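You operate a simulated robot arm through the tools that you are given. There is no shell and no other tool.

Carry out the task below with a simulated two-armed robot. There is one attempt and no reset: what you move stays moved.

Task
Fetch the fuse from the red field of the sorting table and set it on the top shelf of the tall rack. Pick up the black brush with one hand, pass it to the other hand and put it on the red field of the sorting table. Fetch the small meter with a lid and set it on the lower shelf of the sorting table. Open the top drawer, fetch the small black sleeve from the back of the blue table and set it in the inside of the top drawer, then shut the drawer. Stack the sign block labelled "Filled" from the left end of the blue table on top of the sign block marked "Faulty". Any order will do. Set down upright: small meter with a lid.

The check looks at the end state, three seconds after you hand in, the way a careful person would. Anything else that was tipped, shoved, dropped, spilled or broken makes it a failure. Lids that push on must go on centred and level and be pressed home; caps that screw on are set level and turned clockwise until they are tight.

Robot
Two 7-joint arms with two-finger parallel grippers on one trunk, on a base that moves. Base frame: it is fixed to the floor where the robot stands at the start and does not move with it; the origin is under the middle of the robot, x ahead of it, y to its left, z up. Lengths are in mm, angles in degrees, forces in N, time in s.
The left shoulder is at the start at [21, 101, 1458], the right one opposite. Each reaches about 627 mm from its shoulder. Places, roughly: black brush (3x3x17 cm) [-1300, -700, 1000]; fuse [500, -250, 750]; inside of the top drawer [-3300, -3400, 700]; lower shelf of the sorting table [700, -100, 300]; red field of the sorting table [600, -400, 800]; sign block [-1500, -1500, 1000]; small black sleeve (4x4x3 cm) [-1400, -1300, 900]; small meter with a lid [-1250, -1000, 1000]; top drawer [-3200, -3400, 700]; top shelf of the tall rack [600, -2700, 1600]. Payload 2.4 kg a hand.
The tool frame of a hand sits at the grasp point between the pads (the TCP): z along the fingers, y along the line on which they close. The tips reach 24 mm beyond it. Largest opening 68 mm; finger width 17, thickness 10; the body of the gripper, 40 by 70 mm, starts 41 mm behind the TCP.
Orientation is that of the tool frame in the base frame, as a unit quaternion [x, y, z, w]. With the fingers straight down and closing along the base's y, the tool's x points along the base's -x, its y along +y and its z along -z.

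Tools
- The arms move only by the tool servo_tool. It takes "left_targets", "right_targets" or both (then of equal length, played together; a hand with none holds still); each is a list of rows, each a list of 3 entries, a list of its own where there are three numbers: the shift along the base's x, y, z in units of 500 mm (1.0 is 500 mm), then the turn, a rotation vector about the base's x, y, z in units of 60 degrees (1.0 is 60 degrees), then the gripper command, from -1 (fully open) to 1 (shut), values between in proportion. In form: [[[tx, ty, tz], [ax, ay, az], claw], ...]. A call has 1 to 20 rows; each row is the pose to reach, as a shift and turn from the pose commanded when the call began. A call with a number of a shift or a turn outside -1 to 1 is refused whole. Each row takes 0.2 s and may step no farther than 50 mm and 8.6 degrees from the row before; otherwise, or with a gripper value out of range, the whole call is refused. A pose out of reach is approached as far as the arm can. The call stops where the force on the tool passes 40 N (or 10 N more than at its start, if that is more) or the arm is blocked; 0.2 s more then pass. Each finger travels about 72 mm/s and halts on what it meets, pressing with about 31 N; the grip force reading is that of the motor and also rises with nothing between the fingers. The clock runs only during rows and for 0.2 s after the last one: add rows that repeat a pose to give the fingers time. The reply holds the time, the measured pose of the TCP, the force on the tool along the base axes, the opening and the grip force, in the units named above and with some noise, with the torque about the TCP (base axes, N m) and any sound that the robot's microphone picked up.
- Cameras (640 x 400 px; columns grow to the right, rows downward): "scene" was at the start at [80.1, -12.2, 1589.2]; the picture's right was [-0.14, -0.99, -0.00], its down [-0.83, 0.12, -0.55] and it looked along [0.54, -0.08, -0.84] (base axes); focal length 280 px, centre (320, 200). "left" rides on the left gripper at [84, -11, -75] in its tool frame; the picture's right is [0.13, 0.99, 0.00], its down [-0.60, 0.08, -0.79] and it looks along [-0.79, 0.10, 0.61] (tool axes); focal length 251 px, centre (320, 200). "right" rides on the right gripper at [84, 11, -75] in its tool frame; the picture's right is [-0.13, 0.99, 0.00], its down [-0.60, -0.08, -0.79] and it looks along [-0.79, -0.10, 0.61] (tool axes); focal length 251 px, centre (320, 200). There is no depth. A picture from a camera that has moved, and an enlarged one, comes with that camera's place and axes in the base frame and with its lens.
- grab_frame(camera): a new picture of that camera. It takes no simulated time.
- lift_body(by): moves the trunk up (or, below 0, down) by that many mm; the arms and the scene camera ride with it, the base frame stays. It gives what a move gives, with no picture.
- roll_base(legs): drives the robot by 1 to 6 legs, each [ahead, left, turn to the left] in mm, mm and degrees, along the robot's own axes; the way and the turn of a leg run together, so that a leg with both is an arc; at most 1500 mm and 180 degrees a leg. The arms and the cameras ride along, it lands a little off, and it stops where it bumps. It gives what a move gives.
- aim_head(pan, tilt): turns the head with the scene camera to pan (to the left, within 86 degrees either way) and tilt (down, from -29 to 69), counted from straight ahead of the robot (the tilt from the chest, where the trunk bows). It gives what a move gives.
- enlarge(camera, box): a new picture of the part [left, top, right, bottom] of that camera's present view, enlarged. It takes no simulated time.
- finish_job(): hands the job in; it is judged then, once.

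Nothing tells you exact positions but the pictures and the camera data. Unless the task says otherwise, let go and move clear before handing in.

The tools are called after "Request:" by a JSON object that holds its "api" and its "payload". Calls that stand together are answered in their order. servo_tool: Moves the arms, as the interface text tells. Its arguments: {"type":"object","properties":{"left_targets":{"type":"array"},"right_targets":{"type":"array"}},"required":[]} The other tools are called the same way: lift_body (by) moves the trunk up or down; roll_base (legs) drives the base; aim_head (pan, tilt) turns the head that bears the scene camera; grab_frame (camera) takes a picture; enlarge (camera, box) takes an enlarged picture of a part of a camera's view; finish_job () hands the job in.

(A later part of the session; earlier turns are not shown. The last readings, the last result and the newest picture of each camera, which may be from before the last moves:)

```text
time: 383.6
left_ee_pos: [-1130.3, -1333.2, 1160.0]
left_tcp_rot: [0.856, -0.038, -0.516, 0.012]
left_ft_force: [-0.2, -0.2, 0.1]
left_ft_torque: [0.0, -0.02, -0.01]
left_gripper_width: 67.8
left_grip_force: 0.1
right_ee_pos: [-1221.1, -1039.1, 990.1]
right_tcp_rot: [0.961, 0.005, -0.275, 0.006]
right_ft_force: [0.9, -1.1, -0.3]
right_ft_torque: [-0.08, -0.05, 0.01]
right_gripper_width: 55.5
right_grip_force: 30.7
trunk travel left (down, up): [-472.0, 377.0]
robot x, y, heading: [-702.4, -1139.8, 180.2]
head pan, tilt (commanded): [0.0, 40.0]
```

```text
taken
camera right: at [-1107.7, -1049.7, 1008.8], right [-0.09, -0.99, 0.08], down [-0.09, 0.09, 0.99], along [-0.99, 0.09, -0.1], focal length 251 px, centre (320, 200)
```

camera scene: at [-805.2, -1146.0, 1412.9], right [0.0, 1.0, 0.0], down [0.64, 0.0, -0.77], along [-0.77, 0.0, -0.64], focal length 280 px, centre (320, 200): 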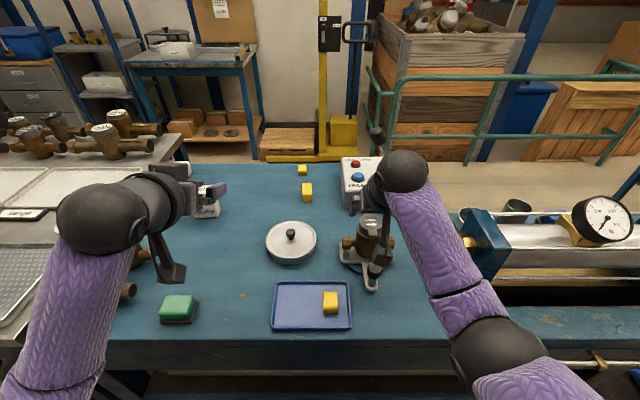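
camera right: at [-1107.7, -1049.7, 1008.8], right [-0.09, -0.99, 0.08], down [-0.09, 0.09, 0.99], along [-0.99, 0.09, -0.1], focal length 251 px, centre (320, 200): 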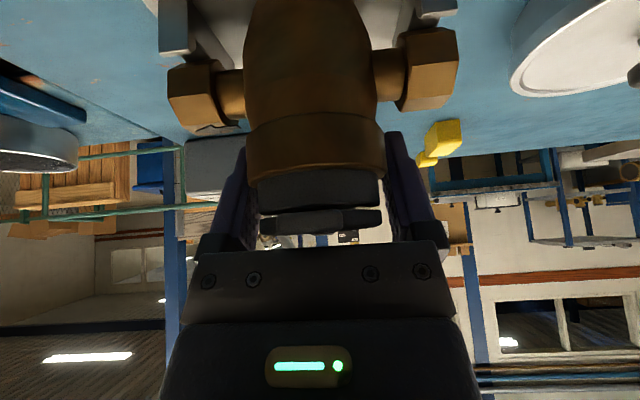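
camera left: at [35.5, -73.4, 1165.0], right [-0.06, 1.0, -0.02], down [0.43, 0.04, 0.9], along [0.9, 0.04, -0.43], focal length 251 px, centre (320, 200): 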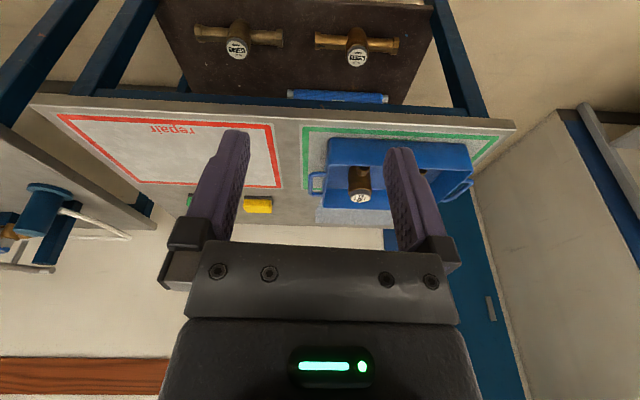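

Gripped (55.5 mm). I lift slowly with the trunk and check that only the meter comes up.

Request:
{"api": "lift_body", "payload": {"by": 20}}

Request:
{"api": "grab_frame", "payload": {"camera": "right"}}

Request:
{"api": "enlarge", "payload": {"camera": "scene", "box": [310, 170, 450, 300]}}

```text
time: 384.3
left_ee_pos: [-1131.6, -1333.2, 1179.7]
left_tcp_rot: [0.856, -0.038, -0.515, 0.013]
left_ft_force: [0.0, 0.6, -0.5]
left_ft_torque: [-0.05, 0.02, 0.01]
left_gripper_width: 68.0
left_grip_force: 0.1
right_ee_pos: [-1220.1, -1039.9, 1009.9]
right_tcp_rot: [0.961, 0.006, -0.275, 0.008]
right_ft_force: [0.6, -0.5, -4.0]
right_ft_torque: [0.0, 0.09, -0.01]
right_gripper_width: 55.3
right_grip_force: 31.2
trunk travel left (down, up): [-492.0, 357.0]
robot x, y, heading: [-700.5, -1146.5, 180.2]
head pan, tilt (commanded): [0.0, 40.0]
```

```text
taken
camera right: at [-1107.8, -1049.1, 1028.5], right [-0.09, -0.99, 0.08], down [-0.1, 0.09, 0.99], along [-0.99, 0.09, -0.1], focal length 251 px, centre (320, 200)
```

right: 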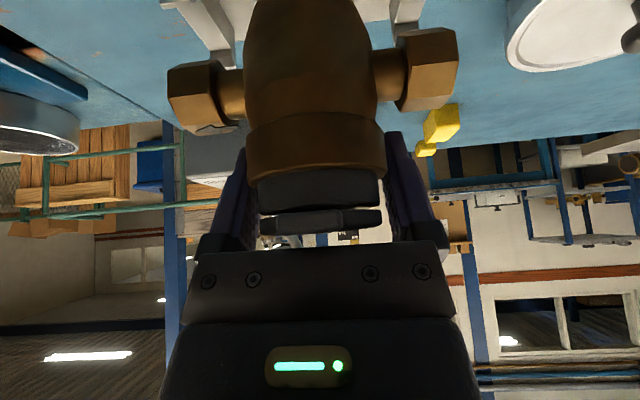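

```text
3.08 times, centred on (380, 235) of scene
camera zoom: at [-804.1, -1145.9, 1432.9], right [0.0, 1.0, 0.0], down [0.64, 0.0, -0.77], along [-0.77, 0.0, -0.64], focal length 861 px, centre (135, 92)
```

zoom: 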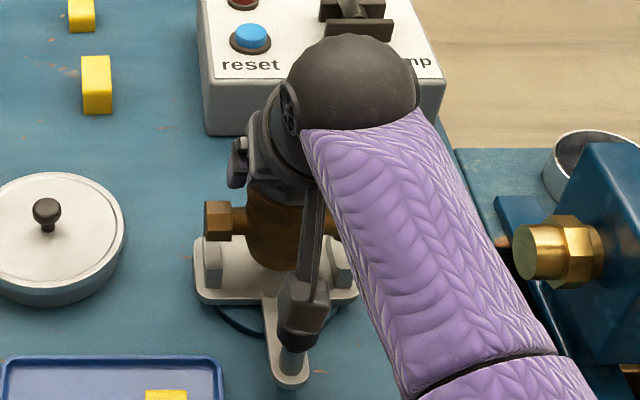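

The meter lifts cleanly (about 4 N). I raise it further, back away, and look it over.

Request:
{"api": "lift_body", "payload": {"by": 120}}

Request:
{"api": "roll_base", "payload": {"legs": [[-380, 0, 0]]}}

Request:
{"api": "grab_frame", "payload": {"camera": "scene"}}

Request:
{"api": "grab_frame", "payload": {"camera": "right"}}

```text
time: 385.8
left_ee_pos: [-1131.5, -1332.4, 1299.5]
left_tcp_rot: [0.856, -0.037, -0.515, 0.013]
left_ft_force: [0.7, -0.1, -0.5]
left_ft_torque: [0.01, -0.01, 0.02]
left_gripper_width: 67.8
left_grip_force: 0.1
right_ee_pos: [-1220.8, -1039.5, 1129.6]
right_tcp_rot: [0.961, 0.006, -0.275, 0.007]
right_ft_force: [0.3, -0.6, -5.0]
right_ft_torque: [0.02, 0.04, 0.02]
right_gripper_width: 55.3
right_grip_force: 31.0
trunk travel left (down, up): [-612.0, 237.0]
robot x, y, heading: [-691.3, -1139.8, 179.9]
head pan, tilt (commanded): [0.0, 40.0]
```

```text
time: 388.2
left_ee_pos: [-753.2, -1334.1, 1300.7]
left_tcp_rot: [0.856, -0.035, -0.515, 0.015]
left_ft_force: [-0.4, -0.2, -0.1]
left_ft_torque: [0.01, 0.03, 0.0]
left_gripper_width: 68.1
left_grip_force: 0.1
right_ee_pos: [-842.8, -1040.4, 1130.5]
right_tcp_rot: [0.961, 0.007, -0.276, 0.009]
right_ft_force: [-0.3, -1.1, -4.0]
right_ft_torque: [0.0, 0.08, 0.0]
right_gripper_width: 55.3
right_grip_force: 30.5
trunk travel left (down, up): [-612.0, 237.0]
robot x, y, heading: [-320.2, -1140.6, -179.9]
head pan, tilt (commanded): [0.0, 40.0]
```

```text
taken
camera scene: at [-419.0, -1145.8, 1553.2], right [0.0, 1.0, 0.0], down [0.64, 0.0, -0.77], along [-0.77, 0.0, -0.64], focal length 280 px, centre (320, 200)
```

scene: 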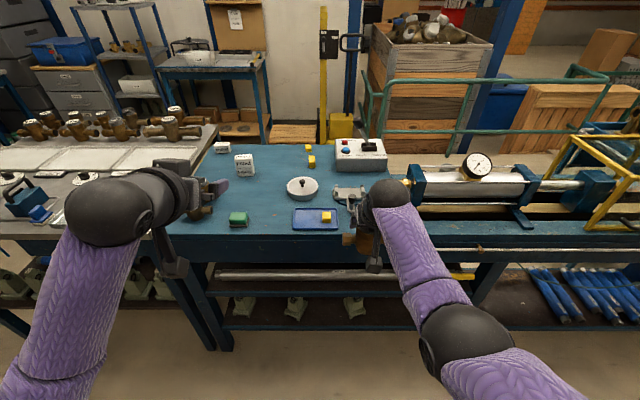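

```text
taken
camera right: at [-731.0, -1050.2, 1149.1], right [-0.09, -0.99, 0.08], down [-0.09, 0.09, 0.99], along [-0.99, 0.08, -0.1], focal length 251 px, centre (320, 200)
```

right: 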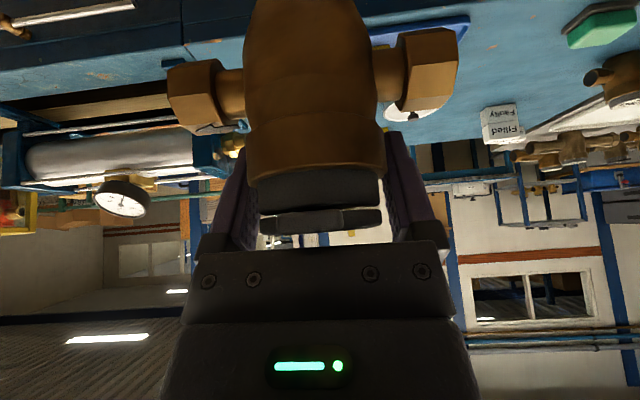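

The meter hangs upright in the right hand. I now lower and tuck the left arm at my side so it stays clear of the sorting table when I crouch.

Request:
{"api": "servo_tool", "payload": {"left_targets": [[[0.03, -0.03, -0.07], [0, -0.09, 0], -1], [[0.07, -0.06, -0.14], [0, -0.18, 0], -1], [[0.11, -0.09, -0.21], [0, -0.27, 0], -1], [[0.16, -0.12, -0.28], [0, -0.36, 0], -1], [[0.21, -0.15, -0.35], [0, -0.45, 0], -1], [[0.26, -0.18, -0.42], [0, -0.54, 0], -1], [[0.31, -0.21, -0.48], [0, -0.63, 0], -1], [[0.36, -0.24, -0.54], [0, -0.72, 0], -1], [[0.41, -0.27, -0.6], [0, -0.8, 0], -1], [[0.44, -0.27, -0.64], [0, -0.867, 0], -1], [[0.44, -0.27, -0.64], [0, -0.867, 0], -1]]}}

Request:
{"api": "aim_head", "payload": {"pan": 30, "tilt": 50}}

Request:
{"api": "grab_frame", "payload": {"camera": "scene"}}

```text
time: 390.6
left_ee_pos: [-532.5, -1469.4, 978.6]
left_tcp_rot: [0.995, -0.038, -0.087, -0.002]
left_ft_force: [-0.1, 0.5, 0.7]
left_ft_torque: [0.02, -0.02, 0.01]
left_gripper_width: 68.1
left_grip_force: 0.0
right_ee_pos: [-844.4, -1041.0, 1128.7]
right_tcp_rot: [0.961, 0.008, -0.275, 0.008]
right_ft_force: [0.6, 0.3, -4.3]
right_ft_torque: [-0.02, 0.04, 0.0]
right_gripper_width: 55.3
right_grip_force: 31.0
trunk travel left (down, up): [-612.0, 237.0]
robot x, y, heading: [-321.3, -1145.4, -179.9]
head pan, tilt (commanded): [0.0, 40.0]
```

```text
time: 391.5
left_ee_pos: [-533.7, -1467.2, 979.0]
left_tcp_rot: [0.995, -0.039, -0.088, -0.002]
left_ft_force: [0.3, -0.1, -0.1]
left_ft_torque: [0.02, 0.02, 0.03]
left_gripper_width: 68.2
left_grip_force: 0.0
right_ee_pos: [-843.6, -1042.4, 1130.1]
right_tcp_rot: [0.961, 0.008, -0.275, 0.008]
right_ft_force: [-0.3, -1.0, -4.9]
right_ft_torque: [0.0, 0.06, -0.03]
right_gripper_width: 55.4
right_grip_force: 31.2
trunk travel left (down, up): [-612.0, 237.0]
robot x, y, heading: [-322.6, -1147.5, -179.8]
head pan, tilt (commanded): [30.0, 50.0]
```

```text
taken
camera scene: at [-401.4, -1184.3, 1539.0], right [-0.5, 0.87, 0.0], down [0.66, 0.38, -0.64], along [-0.56, -0.32, -0.77], focal length 280 px, centre (320, 200)
```

scene: 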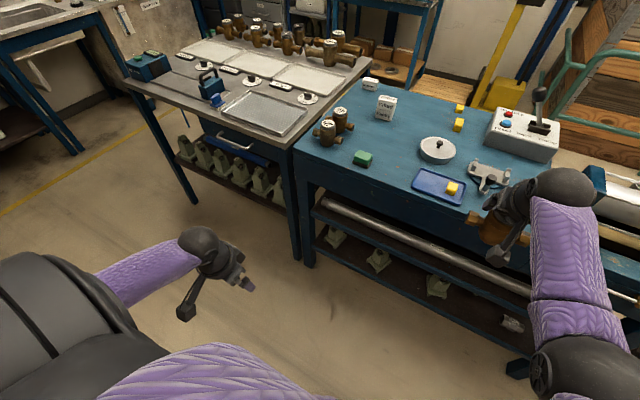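

The left arm is tucked. I turn around and drive to the sorting table, then study the lower shelf.

Request:
{"api": "roll_base", "payload": {"legs": [[0, 0, 179.8], [0, 1130, 0]]}}

Request:
{"api": "lift_body", "payload": {"by": -300}}

Request:
{"api": "aim_head", "payload": {"pan": 10, "tilt": 35}}

Request:
{"api": "grab_frame", "payload": {"camera": "scene"}}

```text
time: 404.6
left_ee_pos: [-74.5, 315.9, 978.3]
left_tcp_rot: [0.05, 0.995, -0.003, 0.088]
left_ft_force: [-0.4, 0.0, -0.4]
left_ft_torque: [-0.02, -0.03, 0.02]
left_gripper_width: 68.0
left_grip_force: 0.1
right_ee_pos: [225.4, -118.4, 1130.2]
right_tcp_rot: [0.003, 0.961, 0.005, 0.275]
right_ft_force: [0.0, 0.3, -3.9]
right_ft_torque: [0.01, -0.01, 0.01]
right_gripper_width: 55.8
right_grip_force: 30.8
trunk travel left (down, up): [-612.0, 237.0]
robot x, y, heading: [-299.2, -4.0, -1.5]
head pan, tilt (commanded): [30.0, 50.0]
```

```text
time: 407.6
left_ee_pos: [-76.5, 315.4, 680.1]
left_tcp_rot: [0.05, 0.995, -0.003, 0.088]
left_ft_force: [0.2, 0.1, 0.2]
left_ft_torque: [0.03, 0.01, 0.03]
left_gripper_width: 67.8
left_grip_force: 0.1
right_ee_pos: [223.6, -118.3, 830.9]
right_tcp_rot: [0.004, 0.962, 0.005, 0.274]
right_ft_force: [0.8, -0.7, -4.4]
right_ft_torque: [0.03, -0.04, 0.0]
right_gripper_width: 55.2
right_grip_force: 31.2
trunk travel left (down, up): [-312.0, 537.0]
robot x, y, heading: [-298.0, -7.0, -1.1]
head pan, tilt (commanded): [30.0, 50.0]
```

```text
time: 408.5
left_ee_pos: [-75.1, 314.4, 679.8]
left_tcp_rot: [0.051, 0.995, -0.004, 0.089]
left_ft_force: [0.4, 0.2, 0.7]
left_ft_torque: [-0.03, -0.02, 0.0]
left_gripper_width: 68.0
left_grip_force: 0.0
right_ee_pos: [225.0, -118.5, 829.3]
right_tcp_rot: [0.004, 0.961, 0.005, 0.275]
right_ft_force: [0.8, 0.3, -4.9]
right_ft_torque: [0.03, -0.04, -0.03]
right_gripper_width: 55.5
right_grip_force: 31.0
trunk travel left (down, up): [-312.0, 537.0]
robot x, y, heading: [-298.1, -2.4, -1.3]
head pan, tilt (commanded): [10.0, 35.0]
```

```text
taken
camera scene: at [-164.6, 6.9, 1259.1], right [0.15, -0.99, 0.0], down [-0.57, -0.09, -0.82], along [0.81, 0.13, -0.57], focal length 280 px, centre (320, 200)
```

scene: 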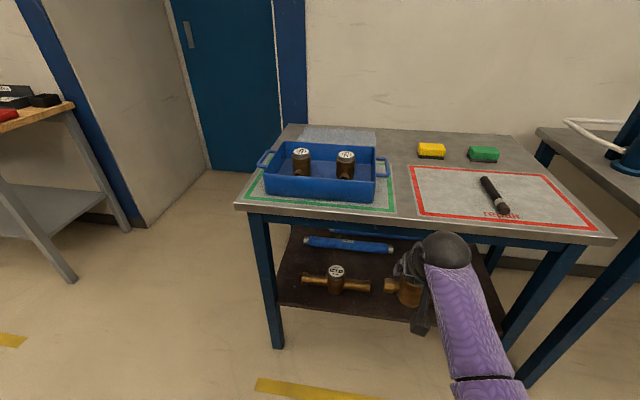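

The brush is seen lying well inside the red field. On the lower shelf two large meters lie in line near the front; I shift the right hand aside and crouch lower to see the free space.

Request:
{"api": "servo_tool", "payload": {"right_targets": [[[-0.02, -0.08, 0], [0, 0, 0], 1], [[-0.04, -0.16, 0], [0, 0, 0], 1], [[-0.06, -0.24, 0], [0, 0, 0], 1], [[-0.08, -0.32, 0], [0, 0, 0], 1], [[-0.08, -0.4, 0], [0, 0, 0], 1], [[-0.08, -0.46, 0], [0, 0, 0], 1], [[-0.08, -0.46, 0], [0, 0, 0], 1]]}}

Request:
{"api": "lift_body", "payload": {"by": -180}}

Request:
{"api": "aim_head", "payload": {"pan": 0, "tilt": 35}}

Request:
{"api": "grab_frame", "payload": {"camera": "scene"}}

```text
time: 410.1
left_ee_pos: [-74.9, 315.1, 678.6]
left_tcp_rot: [0.051, 0.995, -0.005, 0.089]
left_ft_force: [-0.5, -0.7, -0.1]
left_ft_torque: [0.01, 0.0, -0.02]
left_gripper_width: 67.8
left_grip_force: 0.1
right_ee_pos: [186.2, -350.8, 833.5]
right_tcp_rot: [0.005, 0.962, 0.005, 0.274]
right_ft_force: [0.2, -0.2, -4.5]
right_ft_torque: [-0.05, -0.06, 0.0]
right_gripper_width: 55.4
right_grip_force: 31.2
trunk travel left (down, up): [-312.0, 537.0]
robot x, y, heading: [-296.2, -8.5, -1.2]
head pan, tilt (commanded): [10.0, 35.0]
```

```text
time: 412.1
left_ee_pos: [-76.0, 314.9, 498.5]
left_tcp_rot: [0.05, 0.995, -0.004, 0.089]
left_ft_force: [-0.9, -0.8, 0.3]
left_ft_torque: [0.02, -0.01, 0.01]
left_gripper_width: 67.9
left_grip_force: 0.1
right_ee_pos: [182.9, -348.8, 649.9]
right_tcp_rot: [0.004, 0.961, 0.004, 0.275]
right_ft_force: [0.2, 0.4, -4.6]
right_ft_torque: [0.02, -0.04, -0.02]
right_gripper_width: 55.3
right_grip_force: 31.1
trunk travel left (down, up): [-132.0, 717.0]
robot x, y, heading: [-295.2, -2.5, -1.3]
head pan, tilt (commanded): [10.0, 35.0]
```

```text
time: 412.8
left_ee_pos: [-75.2, 315.5, 498.9]
left_tcp_rot: [0.051, 0.995, -0.003, 0.088]
left_ft_force: [0.3, 0.3, 0.8]
left_ft_torque: [0.01, -0.04, -0.01]
left_gripper_width: 67.8
left_grip_force: 0.1
right_ee_pos: [183.1, -349.7, 649.6]
right_tcp_rot: [0.003, 0.961, 0.005, 0.275]
right_ft_force: [-0.1, -0.5, -3.6]
right_ft_torque: [0.04, -0.06, 0.0]
right_gripper_width: 55.2
right_grip_force: 31.6
trunk travel left (down, up): [-132.0, 717.0]
robot x, y, heading: [-297.8, -3.6, -1.3]
head pan, tilt (commanded): [0.0, 35.0]
```

```text
taken
camera scene: at [-117.8, -9.7, 1075.7], right [-0.02, -1.0, 0.0], down [-0.57, 0.01, -0.82], along [0.82, -0.02, -0.57], focal length 280 px, centre (320, 200)
```

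scene: 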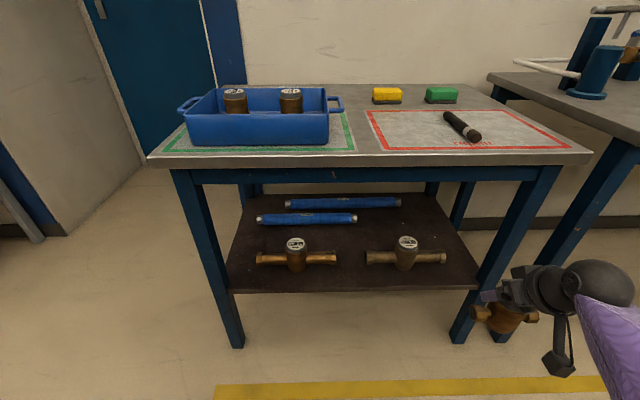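

Now the shelf is clear to see: there's a free spot in front of the gap between the two large meters, at about [532, −142], with the shelf near z≈300. I'll align the base, crouch, and bring the meter to that line at z≈470 before moving in under the table top.

Request:
{"api": "roll_base", "payload": {"legs": [[0, -35, 1.3]]}}

Request:
{"api": "lift_body", "payload": {"by": -115}}

Request:
{"api": "servo_tool", "payload": {"right_targets": [[[-0.02, 0.06, -0.01], [0, 0, 0], 1], [[-0.04, 0.12, -0.02], [0, 0, 0], 1], [[-0.06, 0.18, -0.04], [0, 0, 0], 1], [[-0.08, 0.26, -0.06], [0, 0, 0], 1], [[-0.09, 0.34, -0.08], [0, 0, 0], 1], [[-0.09, 0.42, -0.1], [0, 0, 0], 1], [[-0.09, 0.42, -0.12], [0, 0, 0], 1], [[-0.09, 0.42, -0.12], [0, 0, 0], 1]]}}

Request:
{"api": "grab_frame", "payload": {"camera": "scene"}}

Request:
{"api": "grab_frame", "payload": {"camera": "right"}}

```text
time: 413.6
left_ee_pos: [-82.6, 284.8, 500.5]
left_tcp_rot: [0.039, 0.995, -0.003, 0.088]
left_ft_force: [-0.5, -0.3, -0.7]
left_ft_torque: [0.02, 0.03, 0.01]
left_gripper_width: 68.0
left_grip_force: 0.1
right_ee_pos: [192.3, -371.6, 649.6]
right_tcp_rot: [-0.007, 0.961, 0.009, 0.275]
right_ft_force: [0.3, 0.0, -3.2]
right_ft_torque: [0.01, -0.05, 0.0]
right_gripper_width: 55.3
right_grip_force: 31.3
trunk travel left (down, up): [-132.0, 717.0]
robot x, y, heading: [-293.6, -41.4, 0.3]
head pan, tilt (commanded): [0.0, 35.0]
```

```text
time: 415.1
left_ee_pos: [-82.2, 285.1, 383.9]
left_tcp_rot: [0.04, 0.995, -0.002, 0.088]
left_ft_force: [0.4, -0.3, 0.4]
left_ft_torque: [0.01, 0.0, -0.01]
left_gripper_width: 67.9
left_grip_force: 0.1
right_ee_pos: [190.4, -372.5, 535.5]
right_tcp_rot: [-0.007, 0.962, 0.008, 0.275]
right_ft_force: [-0.2, 0.3, -4.9]
right_ft_torque: [0.01, -0.05, -0.03]
right_gripper_width: 55.1
right_grip_force: 31.1
trunk travel left (down, up): [-17.0, 832.0]
robot x, y, heading: [-299.3, -40.5, 0.0]
head pan, tilt (commanded): [0.0, 35.0]
```

```text
time: 416.9
left_ee_pos: [-81.6, 285.3, 383.5]
left_tcp_rot: [0.039, 0.995, -0.003, 0.088]
left_ft_force: [-0.3, -0.2, -0.4]
left_ft_torque: [-0.01, 0.01, -0.02]
left_gripper_width: 67.8
left_grip_force: 0.2
right_ee_pos: [147.5, -162.7, 474.8]
right_tcp_rot: [-0.006, 0.962, 0.006, 0.274]
right_ft_force: [-0.4, 0.5, -4.5]
right_ft_torque: [-0.03, -0.04, -0.03]
right_gripper_width: 55.6
right_grip_force: 30.6
trunk travel left (down, up): [-17.0, 832.0]
robot x, y, heading: [-298.1, -37.9, -0.0]
head pan, tilt (commanded): [0.0, 35.0]
```

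```text
taken
camera scene: at [-78.0, -40.6, 955.9], right [0.0, -1.0, 0.0], down [-0.57, 0.0, -0.82], along [0.82, 0.0, -0.57], focal length 280 px, centre (320, 200)
```

scene: 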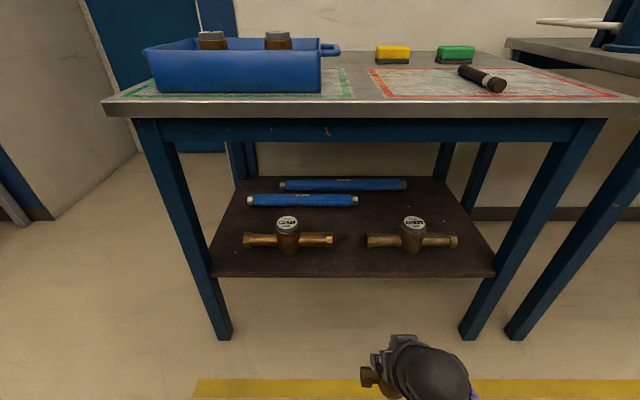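

```text
taken
camera right: at [37.9, -154.5, 494.3], right [0.09, 0.99, 0.08], down [0.1, -0.09, 0.99], along [0.99, -0.08, -0.1], focal length 251 px, centre (320, 200)
```

right: 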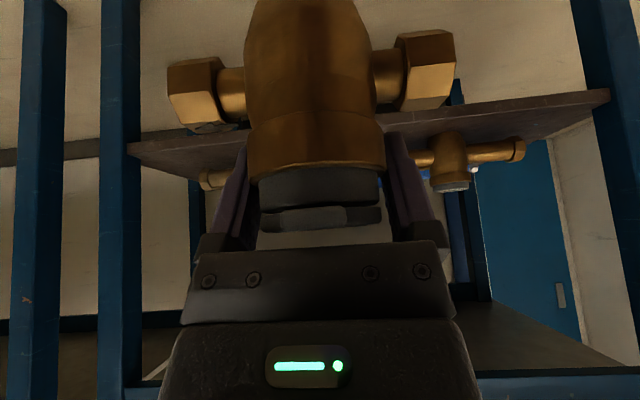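

Refined: shelf z≈295, front edge x≈477, the large pipes' fronts at x≈576, gap centre y≈−139. I drive in under the table edge with the meter at safe height.

Request:
{"api": "servo_tool", "payload": {"right_targets": [[[0, 0.024, 0], [0, 0, 0], 1], [[0, 0.047, 0], [0, 0, 0], 1], [[0, 0.047, 0], [0, 0, 0], 1]]}}

Request:
{"api": "roll_base", "payload": {"legs": [[200, 0, 0]]}}

Request:
{"api": "grab_frame", "payload": {"camera": "right"}}

Request:
{"api": "aim_head", "payload": {"pan": 0, "tilt": 45}}

Request:
{"api": "grab_frame", "payload": {"camera": "scene"}}

```text
time: 417.7
left_ee_pos: [-84.4, 284.1, 384.2]
left_tcp_rot: [0.039, 0.995, -0.002, 0.088]
left_ft_force: [0.2, -0.1, -0.1]
left_ft_torque: [-0.01, 0.01, 0.01]
left_gripper_width: 68.2
left_grip_force: 0.0
right_ee_pos: [147.7, -139.5, 475.2]
right_tcp_rot: [-0.006, 0.961, 0.006, 0.275]
right_ft_force: [-0.3, -1.0, -4.6]
right_ft_torque: [-0.04, -0.08, 0.0]
right_gripper_width: 55.5
right_grip_force: 31.1
trunk travel left (down, up): [-17.0, 832.0]
robot x, y, heading: [-299.8, -40.0, 0.1]
head pan, tilt (commanded): [0.0, 35.0]
```

```text
time: 419.3
left_ee_pos: [118.7, 285.0, 383.8]
left_tcp_rot: [0.04, 0.995, -0.003, 0.087]
left_ft_force: [0.2, 0.1, -0.1]
left_ft_torque: [0.02, 0.0, 0.03]
left_gripper_width: 67.7
left_grip_force: 0.0
right_ee_pos: [348.3, -139.5, 477.2]
right_tcp_rot: [-0.006, 0.961, 0.006, 0.275]
right_ft_force: [0.6, -0.2, -4.0]
right_ft_torque: [0.01, -0.04, -0.02]
right_gripper_width: 55.2
right_grip_force: 31.0
trunk travel left (down, up): [-17.0, 832.0]
robot x, y, heading: [-94.7, -37.7, -0.0]
head pan, tilt (commanded): [0.0, 35.0]
```

```text
taken
camera right: at [238.6, -131.3, 494.4], right [0.09, 0.99, 0.08], down [0.1, -0.09, 0.99], along [0.99, -0.09, -0.1], focal length 251 px, centre (320, 200)
```

right: 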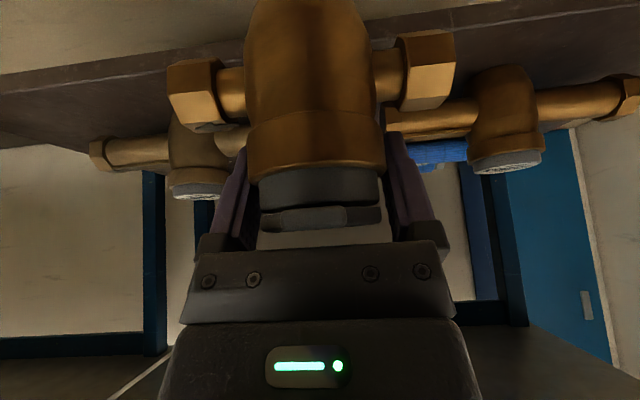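

```text
time: 420.0
left_ee_pos: [118.7, 284.5, 383.8]
left_tcp_rot: [0.04, 0.995, -0.002, 0.088]
left_ft_force: [-0.1, -0.5, 0.3]
left_ft_torque: [-0.02, 0.03, -0.02]
left_gripper_width: 68.3
left_grip_force: 0.0
right_ee_pos: [348.9, -139.2, 475.6]
right_tcp_rot: [-0.005, 0.962, 0.006, 0.275]
right_ft_force: [0.5, 0.7, -4.6]
right_ft_torque: [0.02, -0.04, -0.01]
right_gripper_width: 55.2
right_grip_force: 31.2
trunk travel left (down, up): [-17.0, 832.0]
robot x, y, heading: [-92.4, -38.9, -0.1]
head pan, tilt (commanded): [0.0, 45.0]
```

```text
taken
camera scene: at [117.1, -40.9, 941.1], right [0.0, -1.0, 0.0], down [-0.71, 0.0, -0.71], along [0.71, 0.0, -0.71], focal length 280 px, centre (320, 200)
```

scene: 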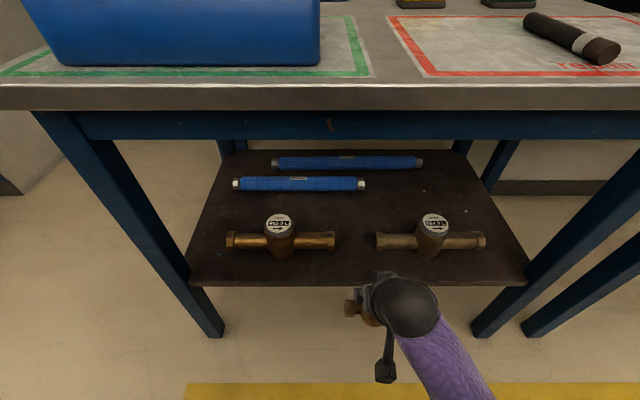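

The spot between and in front of the two large meters is clear. I inch forward 60 mm and then extend the arm in under the table top.

Request:
{"api": "roll_base", "payload": {"legs": [[60, 0, 0]]}}

Request:
{"api": "servo_tool", "payload": {"right_targets": [[[0.03, 0, -0.04], [0, 0, 0], 1], [[0.08, 0.001, -0.08], [0, 0, 0], 1], [[0.14, 0.002, -0.09], [0, 0, 0], 1], [[0.2, 0.002, -0.09], [0, 0, 0], 1], [[0.23, 0.002, -0.09], [0, 0, 0], 1], [[0.23, 0.002, -0.09], [0, 0, 0], 1]]}}

Request:
{"api": "grab_frame", "payload": {"camera": "scene"}}

Request:
{"api": "grab_frame", "payload": {"camera": "right"}}

```text
time: 421.0
left_ee_pos: [178.3, 285.6, 382.9]
left_tcp_rot: [0.039, 0.995, -0.003, 0.088]
left_ft_force: [-0.5, 0.7, 0.3]
left_ft_torque: [0.02, -0.03, 0.0]
left_gripper_width: 67.9
left_grip_force: 0.1
right_ee_pos: [407.6, -138.8, 475.5]
right_tcp_rot: [-0.006, 0.961, 0.007, 0.275]
right_ft_force: [-0.8, 0.0, -5.0]
right_ft_torque: [0.03, 0.0, 0.01]
right_gripper_width: 55.1
right_grip_force: 31.2
trunk travel left (down, up): [-17.0, 832.0]
robot x, y, heading: [-34.5, -33.7, 0.3]
head pan, tilt (commanded): [0.0, 45.0]
```

```text
time: 422.4
left_ee_pos: [177.5, 286.1, 383.7]
left_tcp_rot: [0.039, 0.995, -0.002, 0.088]
left_ft_force: [0.3, -0.5, -0.2]
left_ft_torque: [-0.01, 0.0, -0.01]
left_gripper_width: 67.9
left_grip_force: 0.1
right_ee_pos: [523.5, -137.2, 430.6]
right_tcp_rot: [-0.007, 0.962, 0.008, 0.275]
right_ft_force: [-1.0, 0.7, -4.2]
right_ft_torque: [0.03, -0.04, -0.06]
right_gripper_width: 55.3
right_grip_force: 31.1
trunk travel left (down, up): [-17.0, 832.0]
robot x, y, heading: [-37.0, -37.6, 0.2]
head pan, tilt (commanded): [0.0, 45.0]
```

```text
taken
camera scene: at [176.3, -40.7, 941.0], right [0.0, -1.0, 0.0], down [-0.71, 0.0, -0.71], along [0.71, 0.0, -0.71], focal length 280 px, centre (320, 200)
```

scene: 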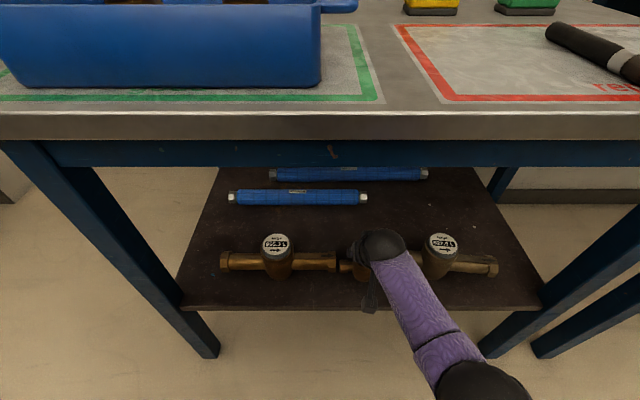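

```text
taken
camera right: at [413.0, -129.0, 449.7], right [0.09, 0.99, 0.08], down [0.1, -0.09, 0.99], along [0.99, -0.08, -0.1], focal length 251 px, centre (320, 200)
```

right: 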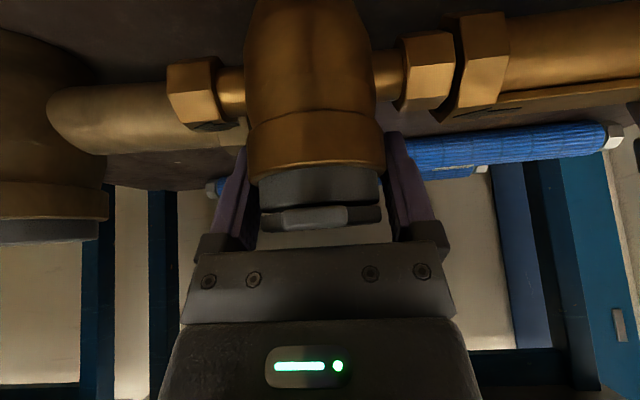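

The small meter hangs just in front of the gap. I shift 4 mm back toward me, descend 40 mm, then step down slowly to contact.

Request:
{"api": "servo_tool", "payload": {"right_targets": [[[-0.008, 0, -0.02], [0, 0, 0], 1], [[-0.008, 0, -0.05], [0, 0, 0], 1], [[-0.008, 0, -0.07], [0, 0, 0], 1], [[-0.008, 0, -0.07], [0, 0, 0], 1]]}}

Request:
{"api": "grab_frame", "payload": {"camera": "right"}}

Request:
{"api": "enlarge", "payload": {"camera": "scene", "box": [200, 210, 520, 330]}}

```text
time: 423.2
left_ee_pos: [178.3, 285.9, 385.7]
left_tcp_rot: [0.04, 0.995, -0.003, 0.089]
left_ft_force: [0.4, -0.4, 0.7]
left_ft_torque: [-0.02, -0.01, 0.0]
left_gripper_width: 67.9
left_grip_force: 0.0
right_ee_pos: [523.6, -137.2, 406.1]
right_tcp_rot: [-0.008, 0.958, 0.008, 0.286]
right_ft_force: [-4.4, -2.0, 27.9]
right_ft_torque: [-0.36, 0.99, -0.06]
right_gripper_width: 55.4
right_grip_force: 31.5
trunk travel left (down, up): [-17.0, 832.0]
robot x, y, heading: [-34.1, -38.0, 0.1]
head pan, tilt (commanded): [0.0, 45.0]
stopped in row 4 (right hand): the force on the tool passed its limit at 50 N (the readings are from after the stop); the commanded pose is now the measured one
```

```text
taken
camera right: at [412.0, -128.6, 422.1], right [0.09, 0.99, 0.08], down [0.07, -0.09, 0.99], along [0.99, -0.08, -0.08], focal length 251 px, centre (320, 200)
```

right: 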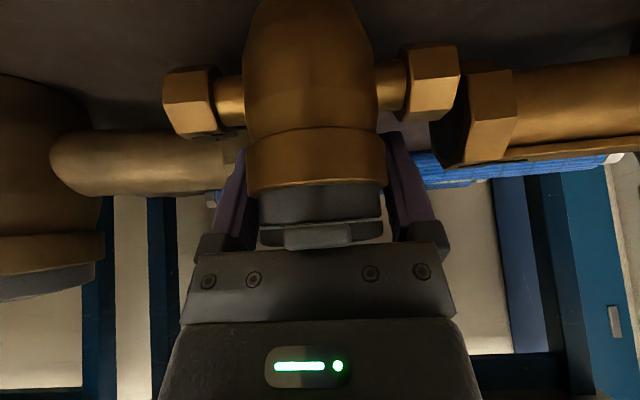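

```text
2.00 times, centred on (360, 270) of scene
camera zoom: at [173.9, -40.4, 941.9], right [0.0, -1.0, 0.0], down [-0.71, 0.0, -0.71], along [0.71, 0.0, -0.71], focal length 559 px, centre (240, 60)
```

zoom: 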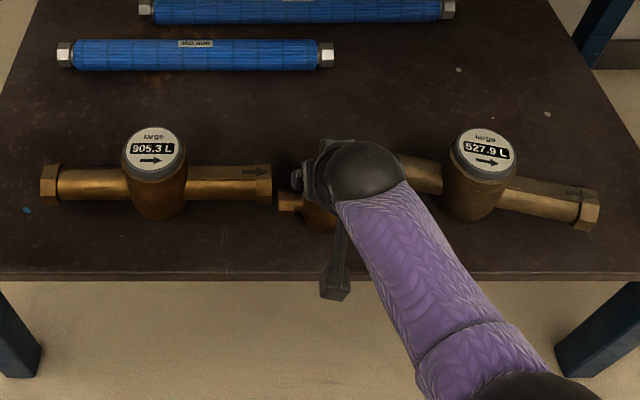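

Contact came earlier than expected: re-triangulating gives the shelf at z≈333 and its front edge at x≈445, so the large pipes are nearer than I thought, and the right large meter looks slightly turned — I may have nudged it. I lift off, retreat and inspect.

Request:
{"api": "servo_tool", "payload": {"right_targets": [[[-0.004, 0, 0.008], [0, 0, 0], 1], [[-0.03, 0, 0.02], [0, 0, 0], 1], [[-0.08, 0, 0.04], [0, 0, 0], 1], [[-0.16, 0, 0.1], [0, 0, 0], 1], [[-0.25, 0, 0.16], [0, 0, 0], 1], [[-0.25, 0, 0.16], [0, 0, 0], 1]]}}

Request:
{"api": "roll_base", "payload": {"legs": [[-120, 0, 0]]}}

Request:
{"api": "aim_head", "payload": {"pan": -5, "tilt": 40}}

Request:
{"api": "grab_frame", "payload": {"camera": "scene"}}

Request:
{"api": "enlarge", "payload": {"camera": "scene", "box": [180, 170, 540, 320]}}

Request:
{"api": "grab_frame", "payload": {"camera": "right"}}

```text
refused: row 5 steps farther than a row can; nothing moved
```

```text
time: 424.5
left_ee_pos: [54.9, 285.3, 384.0]
left_tcp_rot: [0.039, 0.995, -0.002, 0.087]
left_ft_force: [-0.1, -0.7, 0.4]
left_ft_torque: [-0.01, -0.01, 0.02]
left_gripper_width: 68.0
left_grip_force: 0.0
right_ee_pos: [398.7, -136.3, 401.8]
right_tcp_rot: [-0.007, 0.96, 0.008, 0.281]
right_ft_force: [0.7, 0.9, -3.7]
right_ft_torque: [-0.02, 0.01, 0.0]
right_gripper_width: 55.1
right_grip_force: 31.6
trunk travel left (down, up): [-17.0, 832.0]
robot x, y, heading: [-162.2, -39.1, 0.0]
head pan, tilt (commanded): [0.0, 45.0]
```

```text
time: 425.1
left_ee_pos: [55.3, 284.8, 385.1]
left_tcp_rot: [0.039, 0.995, -0.002, 0.088]
left_ft_force: [-0.2, -0.1, -0.5]
left_ft_torque: [-0.02, 0.02, -0.01]
left_gripper_width: 68.2
left_grip_force: 0.0
right_ee_pos: [398.8, -136.2, 401.3]
right_tcp_rot: [-0.008, 0.96, 0.008, 0.28]
right_ft_force: [0.5, 0.0, -4.1]
right_ft_torque: [0.0, -0.04, 0.0]
right_gripper_width: 55.3
right_grip_force: 30.9
trunk travel left (down, up): [-17.0, 832.0]
robot x, y, heading: [-156.2, -40.2, -0.1]
head pan, tilt (commanded): [-5.0, 40.0]
```

```text
taken
camera scene: at [57.2, -48.0, 948.3], right [-0.09, -1.0, 0.0], down [-0.64, 0.06, -0.77], along [0.76, -0.07, -0.64], focal length 280 px, centre (320, 200)
```

scene: 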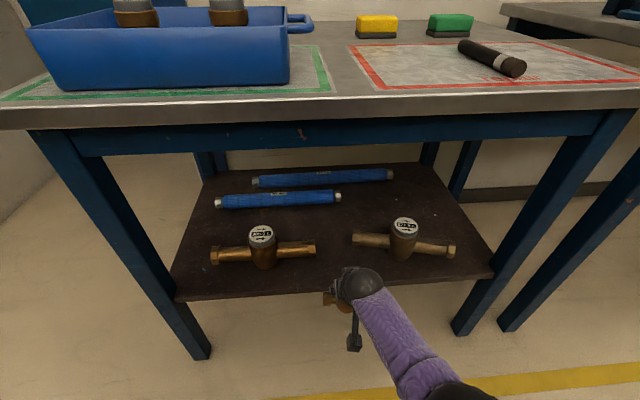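

```text
1.78 times, centred on (360, 245) of scene
camera zoom: at [57.2, -48.0, 948.3], right [-0.09, -1.0, 0.0], down [-0.64, 0.06, -0.77], along [0.76, -0.07, -0.64], focal length 497 px, centre (249, 120)
```

zoom: 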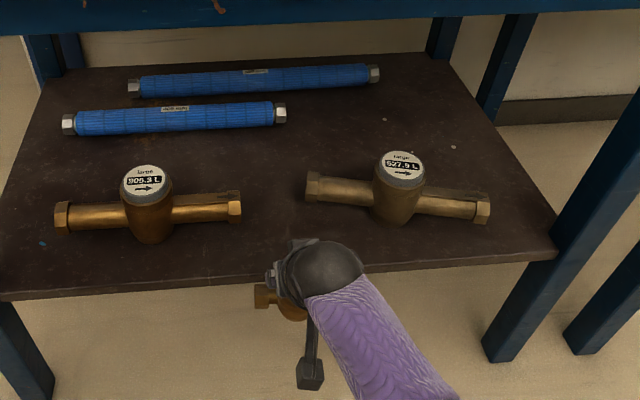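

```text
taken
camera right: at [288.3, -128.7, 418.6], right [0.09, 0.99, 0.08], down [0.08, -0.09, 0.99], along [0.99, -0.08, -0.09], focal length 251 px, centre (320, 200)
```

right: 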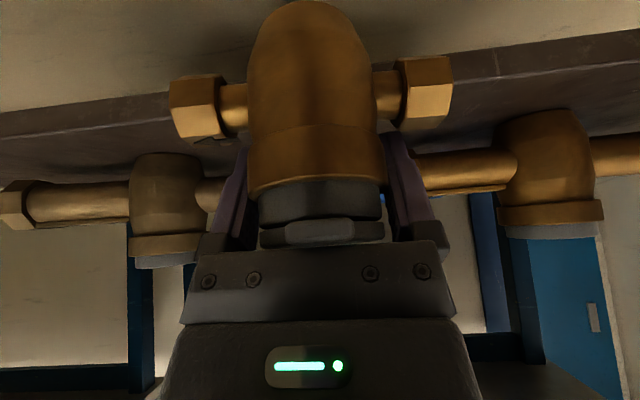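

The right-hand large meter was indeed turned about 16° by my meter's pipe end; I'll straighten it after setting the small meter down. I now choose a spot further forward, [495, −132], which clears everything: raise, drive in and lower there.

Request:
{"api": "servo_tool", "payload": {"right_targets": [[[-0.02, 0, 0.03], [0, 0, 0], 1], [[-0.03, 0.004, 0.07], [0, 0.01, 0], 1], [[-0.03, 0.008, 0.09], [0, 0.012, 0], 1], [[-0.03, 0.008, 0.09], [0, 0.012, 0], 1]]}}

Request:
{"api": "roll_base", "payload": {"legs": [[110, 0, 0]]}}

Request:
{"api": "aim_head", "payload": {"pan": 0, "tilt": 45}}

Request:
{"api": "enlarge", "payload": {"camera": "scene", "box": [180, 170, 540, 340]}}

Request:
{"api": "grab_frame", "payload": {"camera": "right"}}

```text
time: 426.1
left_ee_pos: [55.4, 285.8, 383.3]
left_tcp_rot: [0.039, 0.995, -0.003, 0.088]
left_ft_force: [0.1, 0.0, -0.6]
left_ft_torque: [0.03, 0.0, -0.01]
left_gripper_width: 68.1
left_grip_force: 0.1
right_ee_pos: [383.5, -133.0, 445.8]
right_tcp_rot: [-0.008, 0.962, 0.009, 0.274]
right_ft_force: [-0.5, 0.3, -4.9]
right_ft_torque: [0.0, -0.04, -0.01]
right_gripper_width: 55.3
right_grip_force: 30.6
trunk travel left (down, up): [-17.0, 832.0]
robot x, y, heading: [-158.9, -34.7, -0.2]
head pan, tilt (commanded): [-5.0, 40.0]
```

```text
time: 427.3
left_ee_pos: [163.4, 285.4, 384.2]
left_tcp_rot: [0.038, 0.995, -0.003, 0.088]
left_ft_force: [-1.1, -0.4, 0.6]
left_ft_torque: [-0.02, 0.01, -0.01]
left_gripper_width: 68.2
left_grip_force: 0.0
right_ee_pos: [492.5, -131.7, 446.2]
right_tcp_rot: [-0.008, 0.961, 0.009, 0.275]
right_ft_force: [0.3, 0.1, -5.2]
right_ft_torque: [0.01, -0.05, 0.04]
right_gripper_width: 55.2
right_grip_force: 30.7
trunk travel left (down, up): [-17.0, 832.0]
robot x, y, heading: [-49.9, -38.4, 0.3]
head pan, tilt (commanded): [-5.0, 40.0]
```

```text
time: 428.0
left_ee_pos: [163.7, 285.2, 382.8]
left_tcp_rot: [0.038, 0.995, -0.002, 0.088]
left_ft_force: [0.2, 0.3, 0.6]
left_ft_torque: [-0.01, -0.04, -0.01]
left_gripper_width: 68.0
left_grip_force: 0.2
right_ee_pos: [492.8, -131.6, 444.7]
right_tcp_rot: [-0.009, 0.962, 0.008, 0.274]
right_ft_force: [0.5, -1.0, -4.7]
right_ft_torque: [-0.01, -0.06, 0.02]
right_gripper_width: 55.2
right_grip_force: 30.5
trunk travel left (down, up): [-17.0, 832.0]
robot x, y, heading: [-49.7, -38.0, 0.2]
head pan, tilt (commanded): [0.0, 45.0]
```

```text
1.78 times, centred on (360, 255) of scene
camera zoom: at [162.7, -39.9, 941.1], right [0.0, -1.0, 0.0], down [-0.71, 0.0, -0.71], along [0.71, 0.0, -0.71], focal length 497 px, centre (249, 102)
```

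zoom: 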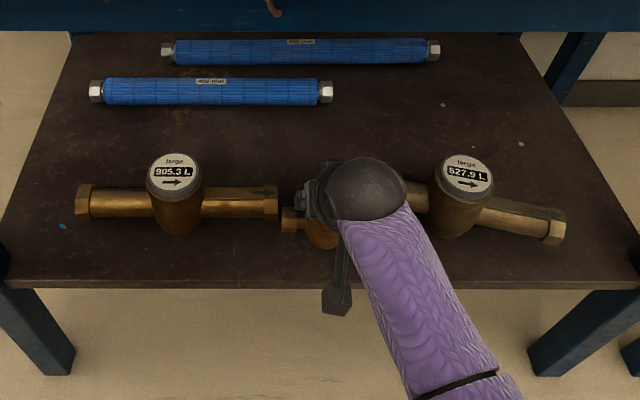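

```text
taken
camera right: at [383.0, -123.5, 464.4], right [0.09, 0.99, 0.08], down [0.1, -0.09, 0.99], along [0.99, -0.08, -0.1], focal length 251 px, centre (320, 200)
```

right: 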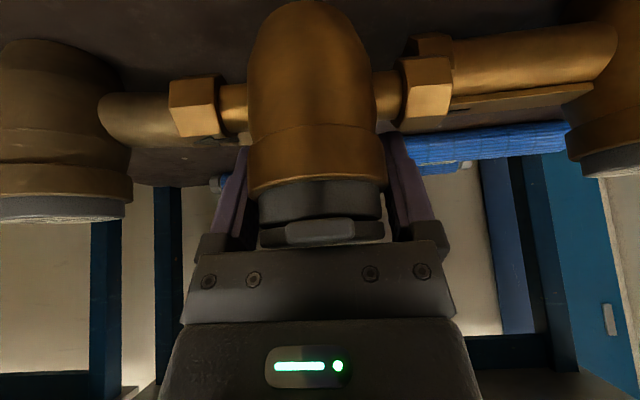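

Everything is clear around the meter. I lower 25 mm, then in small steps until light contact.

Request:
{"api": "servo_tool", "payload": {"right_targets": [[[0, 0, -0.025], [0, 0, 0], 1], [[0, 0, -0.05], [0, 0, 0], 1], [[0, 0, -0.05], [0, 0, 0], 1]]}}

Request:
{"api": "servo_tool", "payload": {"right_targets": [[[0, 0, -0.008], [0, 0, 0], 1], [[0, 0, -0.012], [0, 0, 0], 1], [[0, 0, -0.012], [0, 0, 0], 1]]}}

Request:
{"api": "servo_tool", "payload": {"right_targets": [[[0, 0, -0.006], [0, 0, 0], 1], [[0, 0, -0.008], [0, 0, 0], 1], [[0, 0, -0.008], [0, 0, 0], 1]]}}

```text
time: 428.8
left_ee_pos: [163.5, 285.3, 383.7]
left_tcp_rot: [0.038, 0.995, -0.003, 0.087]
left_ft_force: [0.1, 0.4, -0.7]
left_ft_torque: [-0.02, 0.01, 0.03]
left_gripper_width: 67.9
left_grip_force: 0.0
right_ee_pos: [494.1, -131.0, 419.9]
right_tcp_rot: [-0.008, 0.961, 0.009, 0.275]
right_ft_force: [0.6, -0.1, -5.5]
right_ft_torque: [0.0, -0.05, 0.05]
right_gripper_width: 55.3
right_grip_force: 31.1
trunk travel left (down, up): [-17.0, 832.0]
robot x, y, heading: [-53.0, -38.1, 0.0]
head pan, tilt (commanded): [0.0, 45.0]
```

```text
time: 429.6
left_ee_pos: [163.1, 286.3, 382.9]
left_tcp_rot: [0.038, 0.995, -0.002, 0.088]
left_ft_force: [-0.2, 0.3, 1.2]
left_ft_torque: [0.04, -0.01, 0.0]
left_gripper_width: 68.2
left_grip_force: 0.0
right_ee_pos: [493.1, -131.0, 413.3]
right_tcp_rot: [-0.009, 0.962, 0.008, 0.274]
right_ft_force: [0.6, -0.2, -4.9]
right_ft_torque: [-0.02, -0.04, -0.01]
right_gripper_width: 55.2
right_grip_force: 30.9
trunk travel left (down, up): [-17.0, 832.0]
robot x, y, heading: [-52.9, -38.0, 0.5]
head pan, tilt (commanded): [0.0, 45.0]
```

```text
time: 430.4
left_ee_pos: [163.4, 286.8, 383.7]
left_tcp_rot: [0.038, 0.995, -0.003, 0.088]
left_ft_force: [0.1, -0.1, 0.4]
left_ft_torque: [0.01, 0.0, -0.01]
left_gripper_width: 68.0
left_grip_force: 0.0
right_ee_pos: [494.4, -130.5, 409.3]
right_tcp_rot: [-0.009, 0.962, 0.009, 0.274]
right_ft_force: [-0.2, -0.1, -4.3]
right_ft_torque: [0.0, -0.07, 0.04]
right_gripper_width: 55.1
right_grip_force: 30.6
trunk travel left (down, up): [-17.0, 832.0]
robot x, y, heading: [-51.0, -36.8, 0.4]
head pan, tilt (commanded): [0.0, 45.0]
```

No contact yet; I continue in 2–3 mm steps.

Request:
{"api": "servo_tool", "payload": {"right_targets": [[[0, 0, -0.004], [0, 0, 0], 1], [[0, 0, -0.006], [0, 0, 0], 1], [[0, 0, -0.006], [0, 0, 0], 1]]}}

Request:
{"api": "servo_tool", "payload": {"right_targets": [[[0, 0, -0.004], [0, 0, 0], 1], [[0, 0, -0.006], [0, 0, 0], 1], [[0, 0, -0.006], [0, 0, 0], 1]]}}

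Request:
{"api": "grab_frame", "payload": {"camera": "right"}}

Request:
{"api": "enlarge", "payload": {"camera": "scene", "box": [180, 170, 540, 340]}}

```text
time: 431.2
left_ee_pos: [163.5, 286.4, 384.1]
left_tcp_rot: [0.038, 0.995, -0.002, 0.088]
left_ft_force: [-0.4, -0.5, 0.3]
left_ft_torque: [0.01, 0.01, -0.03]
left_gripper_width: 68.2
left_grip_force: 0.1
right_ee_pos: [492.7, -130.8, 407.2]
right_tcp_rot: [-0.008, 0.962, 0.009, 0.274]
right_ft_force: [0.2, -0.3, -4.9]
right_ft_torque: [0.01, -0.02, 0.02]
right_gripper_width: 55.1
right_grip_force: 30.8
trunk travel left (down, up): [-17.0, 832.0]
robot x, y, heading: [-51.1, -37.2, 0.5]
head pan, tilt (commanded): [0.0, 45.0]
```

```text
time: 432.0
left_ee_pos: [163.6, 286.9, 384.8]
left_tcp_rot: [0.038, 0.995, -0.002, 0.088]
left_ft_force: [0.9, -0.4, 0.1]
left_ft_torque: [0.01, 0.01, -0.03]
left_gripper_width: 68.1
left_grip_force: 0.0
right_ee_pos: [493.6, -129.9, 405.6]
right_tcp_rot: [-0.008, 0.961, 0.008, 0.276]
right_ft_force: [-4.6, -2.3, 11.3]
right_ft_torque: [-0.12, 0.68, 0.07]
right_gripper_width: 55.3
right_grip_force: 31.2
trunk travel left (down, up): [-17.0, 832.0]
robot x, y, heading: [-50.4, -38.6, 0.4]
head pan, tilt (commanded): [0.0, 45.0]
```

```text
taken
camera right: at [383.1, -122.9, 424.8], right [0.09, 0.99, 0.08], down [0.09, -0.09, 0.99], along [0.99, -0.08, -0.1], focal length 251 px, centre (320, 200)
```

right: 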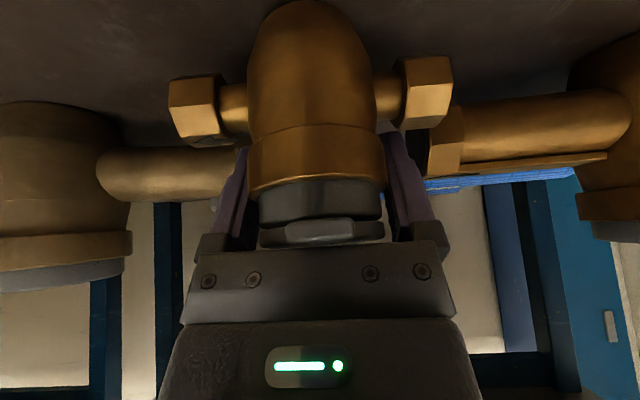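

```text
1.78 times, centred on (360, 255) of scene
camera zoom: at [161.5, -39.9, 941.5], right [0.0, -1.0, 0.0], down [-0.71, 0.0, -0.71], along [0.71, 0.0, -0.71], focal length 497 px, centre (249, 102)
```

zoom: 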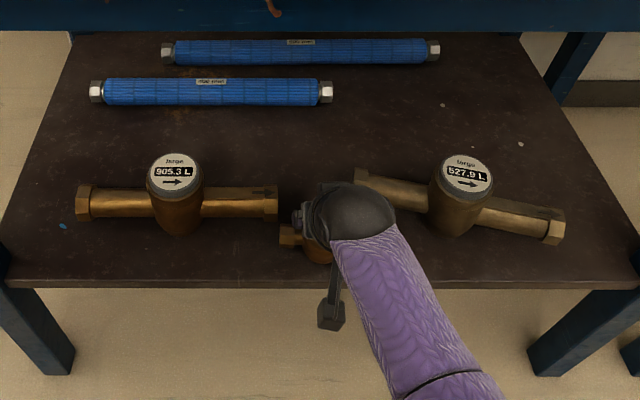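

Light contact on the meter's front-bottom edge (torque shows it leans slightly toward me). I rotate the hand about 2° to level it and watch the torque.

Request:
{"api": "servo_tool", "payload": {"right_targets": [[[0, 0, 0.001], [0, 0.017, 0], 1], [[0, 0, 0.0], [0, 0.033, 0], 1], [[0, 0, 0.0], [0, 0.033, 0], 1]]}}

Request:
{"api": "servo_tool", "payload": {"right_targets": [[[0, 0, 0.0], [0, 0.017, 0], 1], [[0, 0, 0.0], [0, 0.033, 0], 1], [[0, 0, 0.0], [0, 0.033, 0], 1]]}}

```text
time: 432.8
left_ee_pos: [163.4, 286.3, 384.3]
left_tcp_rot: [0.038, 0.995, -0.003, 0.088]
left_ft_force: [0.0, -0.4, -0.3]
left_ft_torque: [0.0, -0.02, -0.04]
left_gripper_width: 68.0
left_grip_force: 0.1
right_ee_pos: [494.2, -131.1, 405.9]
right_tcp_rot: [-0.009, 0.966, 0.01, 0.259]
right_ft_force: [3.5, 0.6, 6.6]
right_ft_torque: [0.15, 0.07, -0.02]
right_gripper_width: 55.2
right_grip_force: 30.8
trunk travel left (down, up): [-17.0, 832.0]
robot x, y, heading: [-51.4, -40.3, -0.1]
head pan, tilt (commanded): [0.0, 45.0]
```

```text
time: 433.6
left_ee_pos: [162.5, 286.3, 383.7]
left_tcp_rot: [0.038, 0.995, -0.003, 0.089]
left_ft_force: [-0.1, 0.3, 0.3]
left_ft_torque: [0.0, -0.02, 0.01]
left_gripper_width: 68.1
left_grip_force: 0.0
right_ee_pos: [493.0, -129.7, 404.0]
right_tcp_rot: [-0.008, 0.97, 0.009, 0.241]
right_ft_force: [1.5, -0.2, 0.7]
right_ft_torque: [0.01, 0.01, 0.0]
right_gripper_width: 55.2
right_grip_force: 31.0
trunk travel left (down, up): [-17.0, 832.0]
robot x, y, heading: [-49.0, -37.5, -0.0]
head pan, tilt (commanded): [0.0, 45.0]
```

The forces are now light. I press 1.5 mm more to see whether the base sits flush.

Request:
{"api": "servo_tool", "payload": {"right_targets": [[[0, 0, -0.003], [0, 0, 0], 1], [[0, 0, -0.003], [0, 0, 0], 1]]}}

Request:
{"api": "servo_tool", "payload": {"right_targets": [[[0, 0, -0.002], [0, 0, 0], 1], [[0, 0, -0.002], [0, 0, 0], 1]]}}

Request:
{"api": "grab_frame", "payload": {"camera": "right"}}

```text
time: 434.2
left_ee_pos: [163.7, 286.0, 383.3]
left_tcp_rot: [0.038, 0.995, -0.002, 0.088]
left_ft_force: [0.1, -0.1, 0.6]
left_ft_torque: [-0.01, -0.02, 0.01]
left_gripper_width: 67.9
left_grip_force: 0.1
right_ee_pos: [492.7, -130.2, 404.2]
right_tcp_rot: [-0.007, 0.97, 0.008, 0.241]
right_ft_force: [-5.6, 0.3, 8.6]
right_ft_torque: [0.09, 0.66, 0.05]
right_gripper_width: 55.2
right_grip_force: 31.3
trunk travel left (down, up): [-17.0, 832.0]
robot x, y, heading: [-48.5, -39.9, 0.3]
head pan, tilt (commanded): [0.0, 45.0]
```

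```text
time: 434.8
left_ee_pos: [163.3, 286.6, 383.5]
left_tcp_rot: [0.038, 0.995, -0.002, 0.089]
left_ft_force: [0.5, 0.5, -0.1]
left_ft_torque: [0.01, 0.02, -0.03]
left_gripper_width: 68.0
left_grip_force: 0.1
right_ee_pos: [493.1, -131.2, 404.4]
right_tcp_rot: [-0.008, 0.97, 0.009, 0.243]
right_ft_force: [-4.6, -0.7, 16.5]
right_ft_torque: [0.09, 0.86, 0.04]
right_gripper_width: 55.1
right_grip_force: 30.3
trunk travel left (down, up): [-17.0, 832.0]
robot x, y, heading: [-47.2, -39.2, 0.2]
head pan, tilt (commanded): [0.0, 45.0]
```

```text
taken
camera right: at [384.5, -123.5, 430.2], right [0.09, 0.99, 0.07], down [0.16, -0.09, 0.98], along [0.98, -0.08, -0.17], focal length 251 px, centre (320, 200)
```

right: 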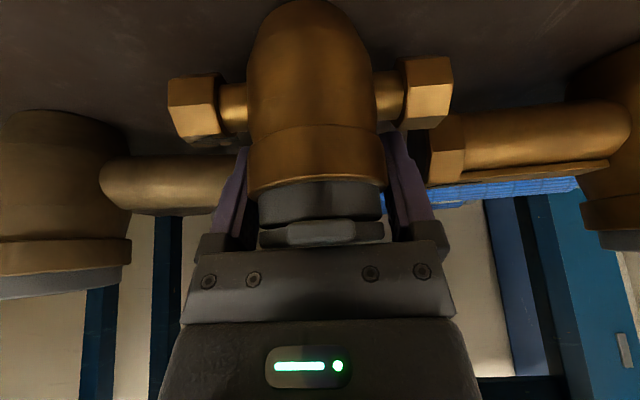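

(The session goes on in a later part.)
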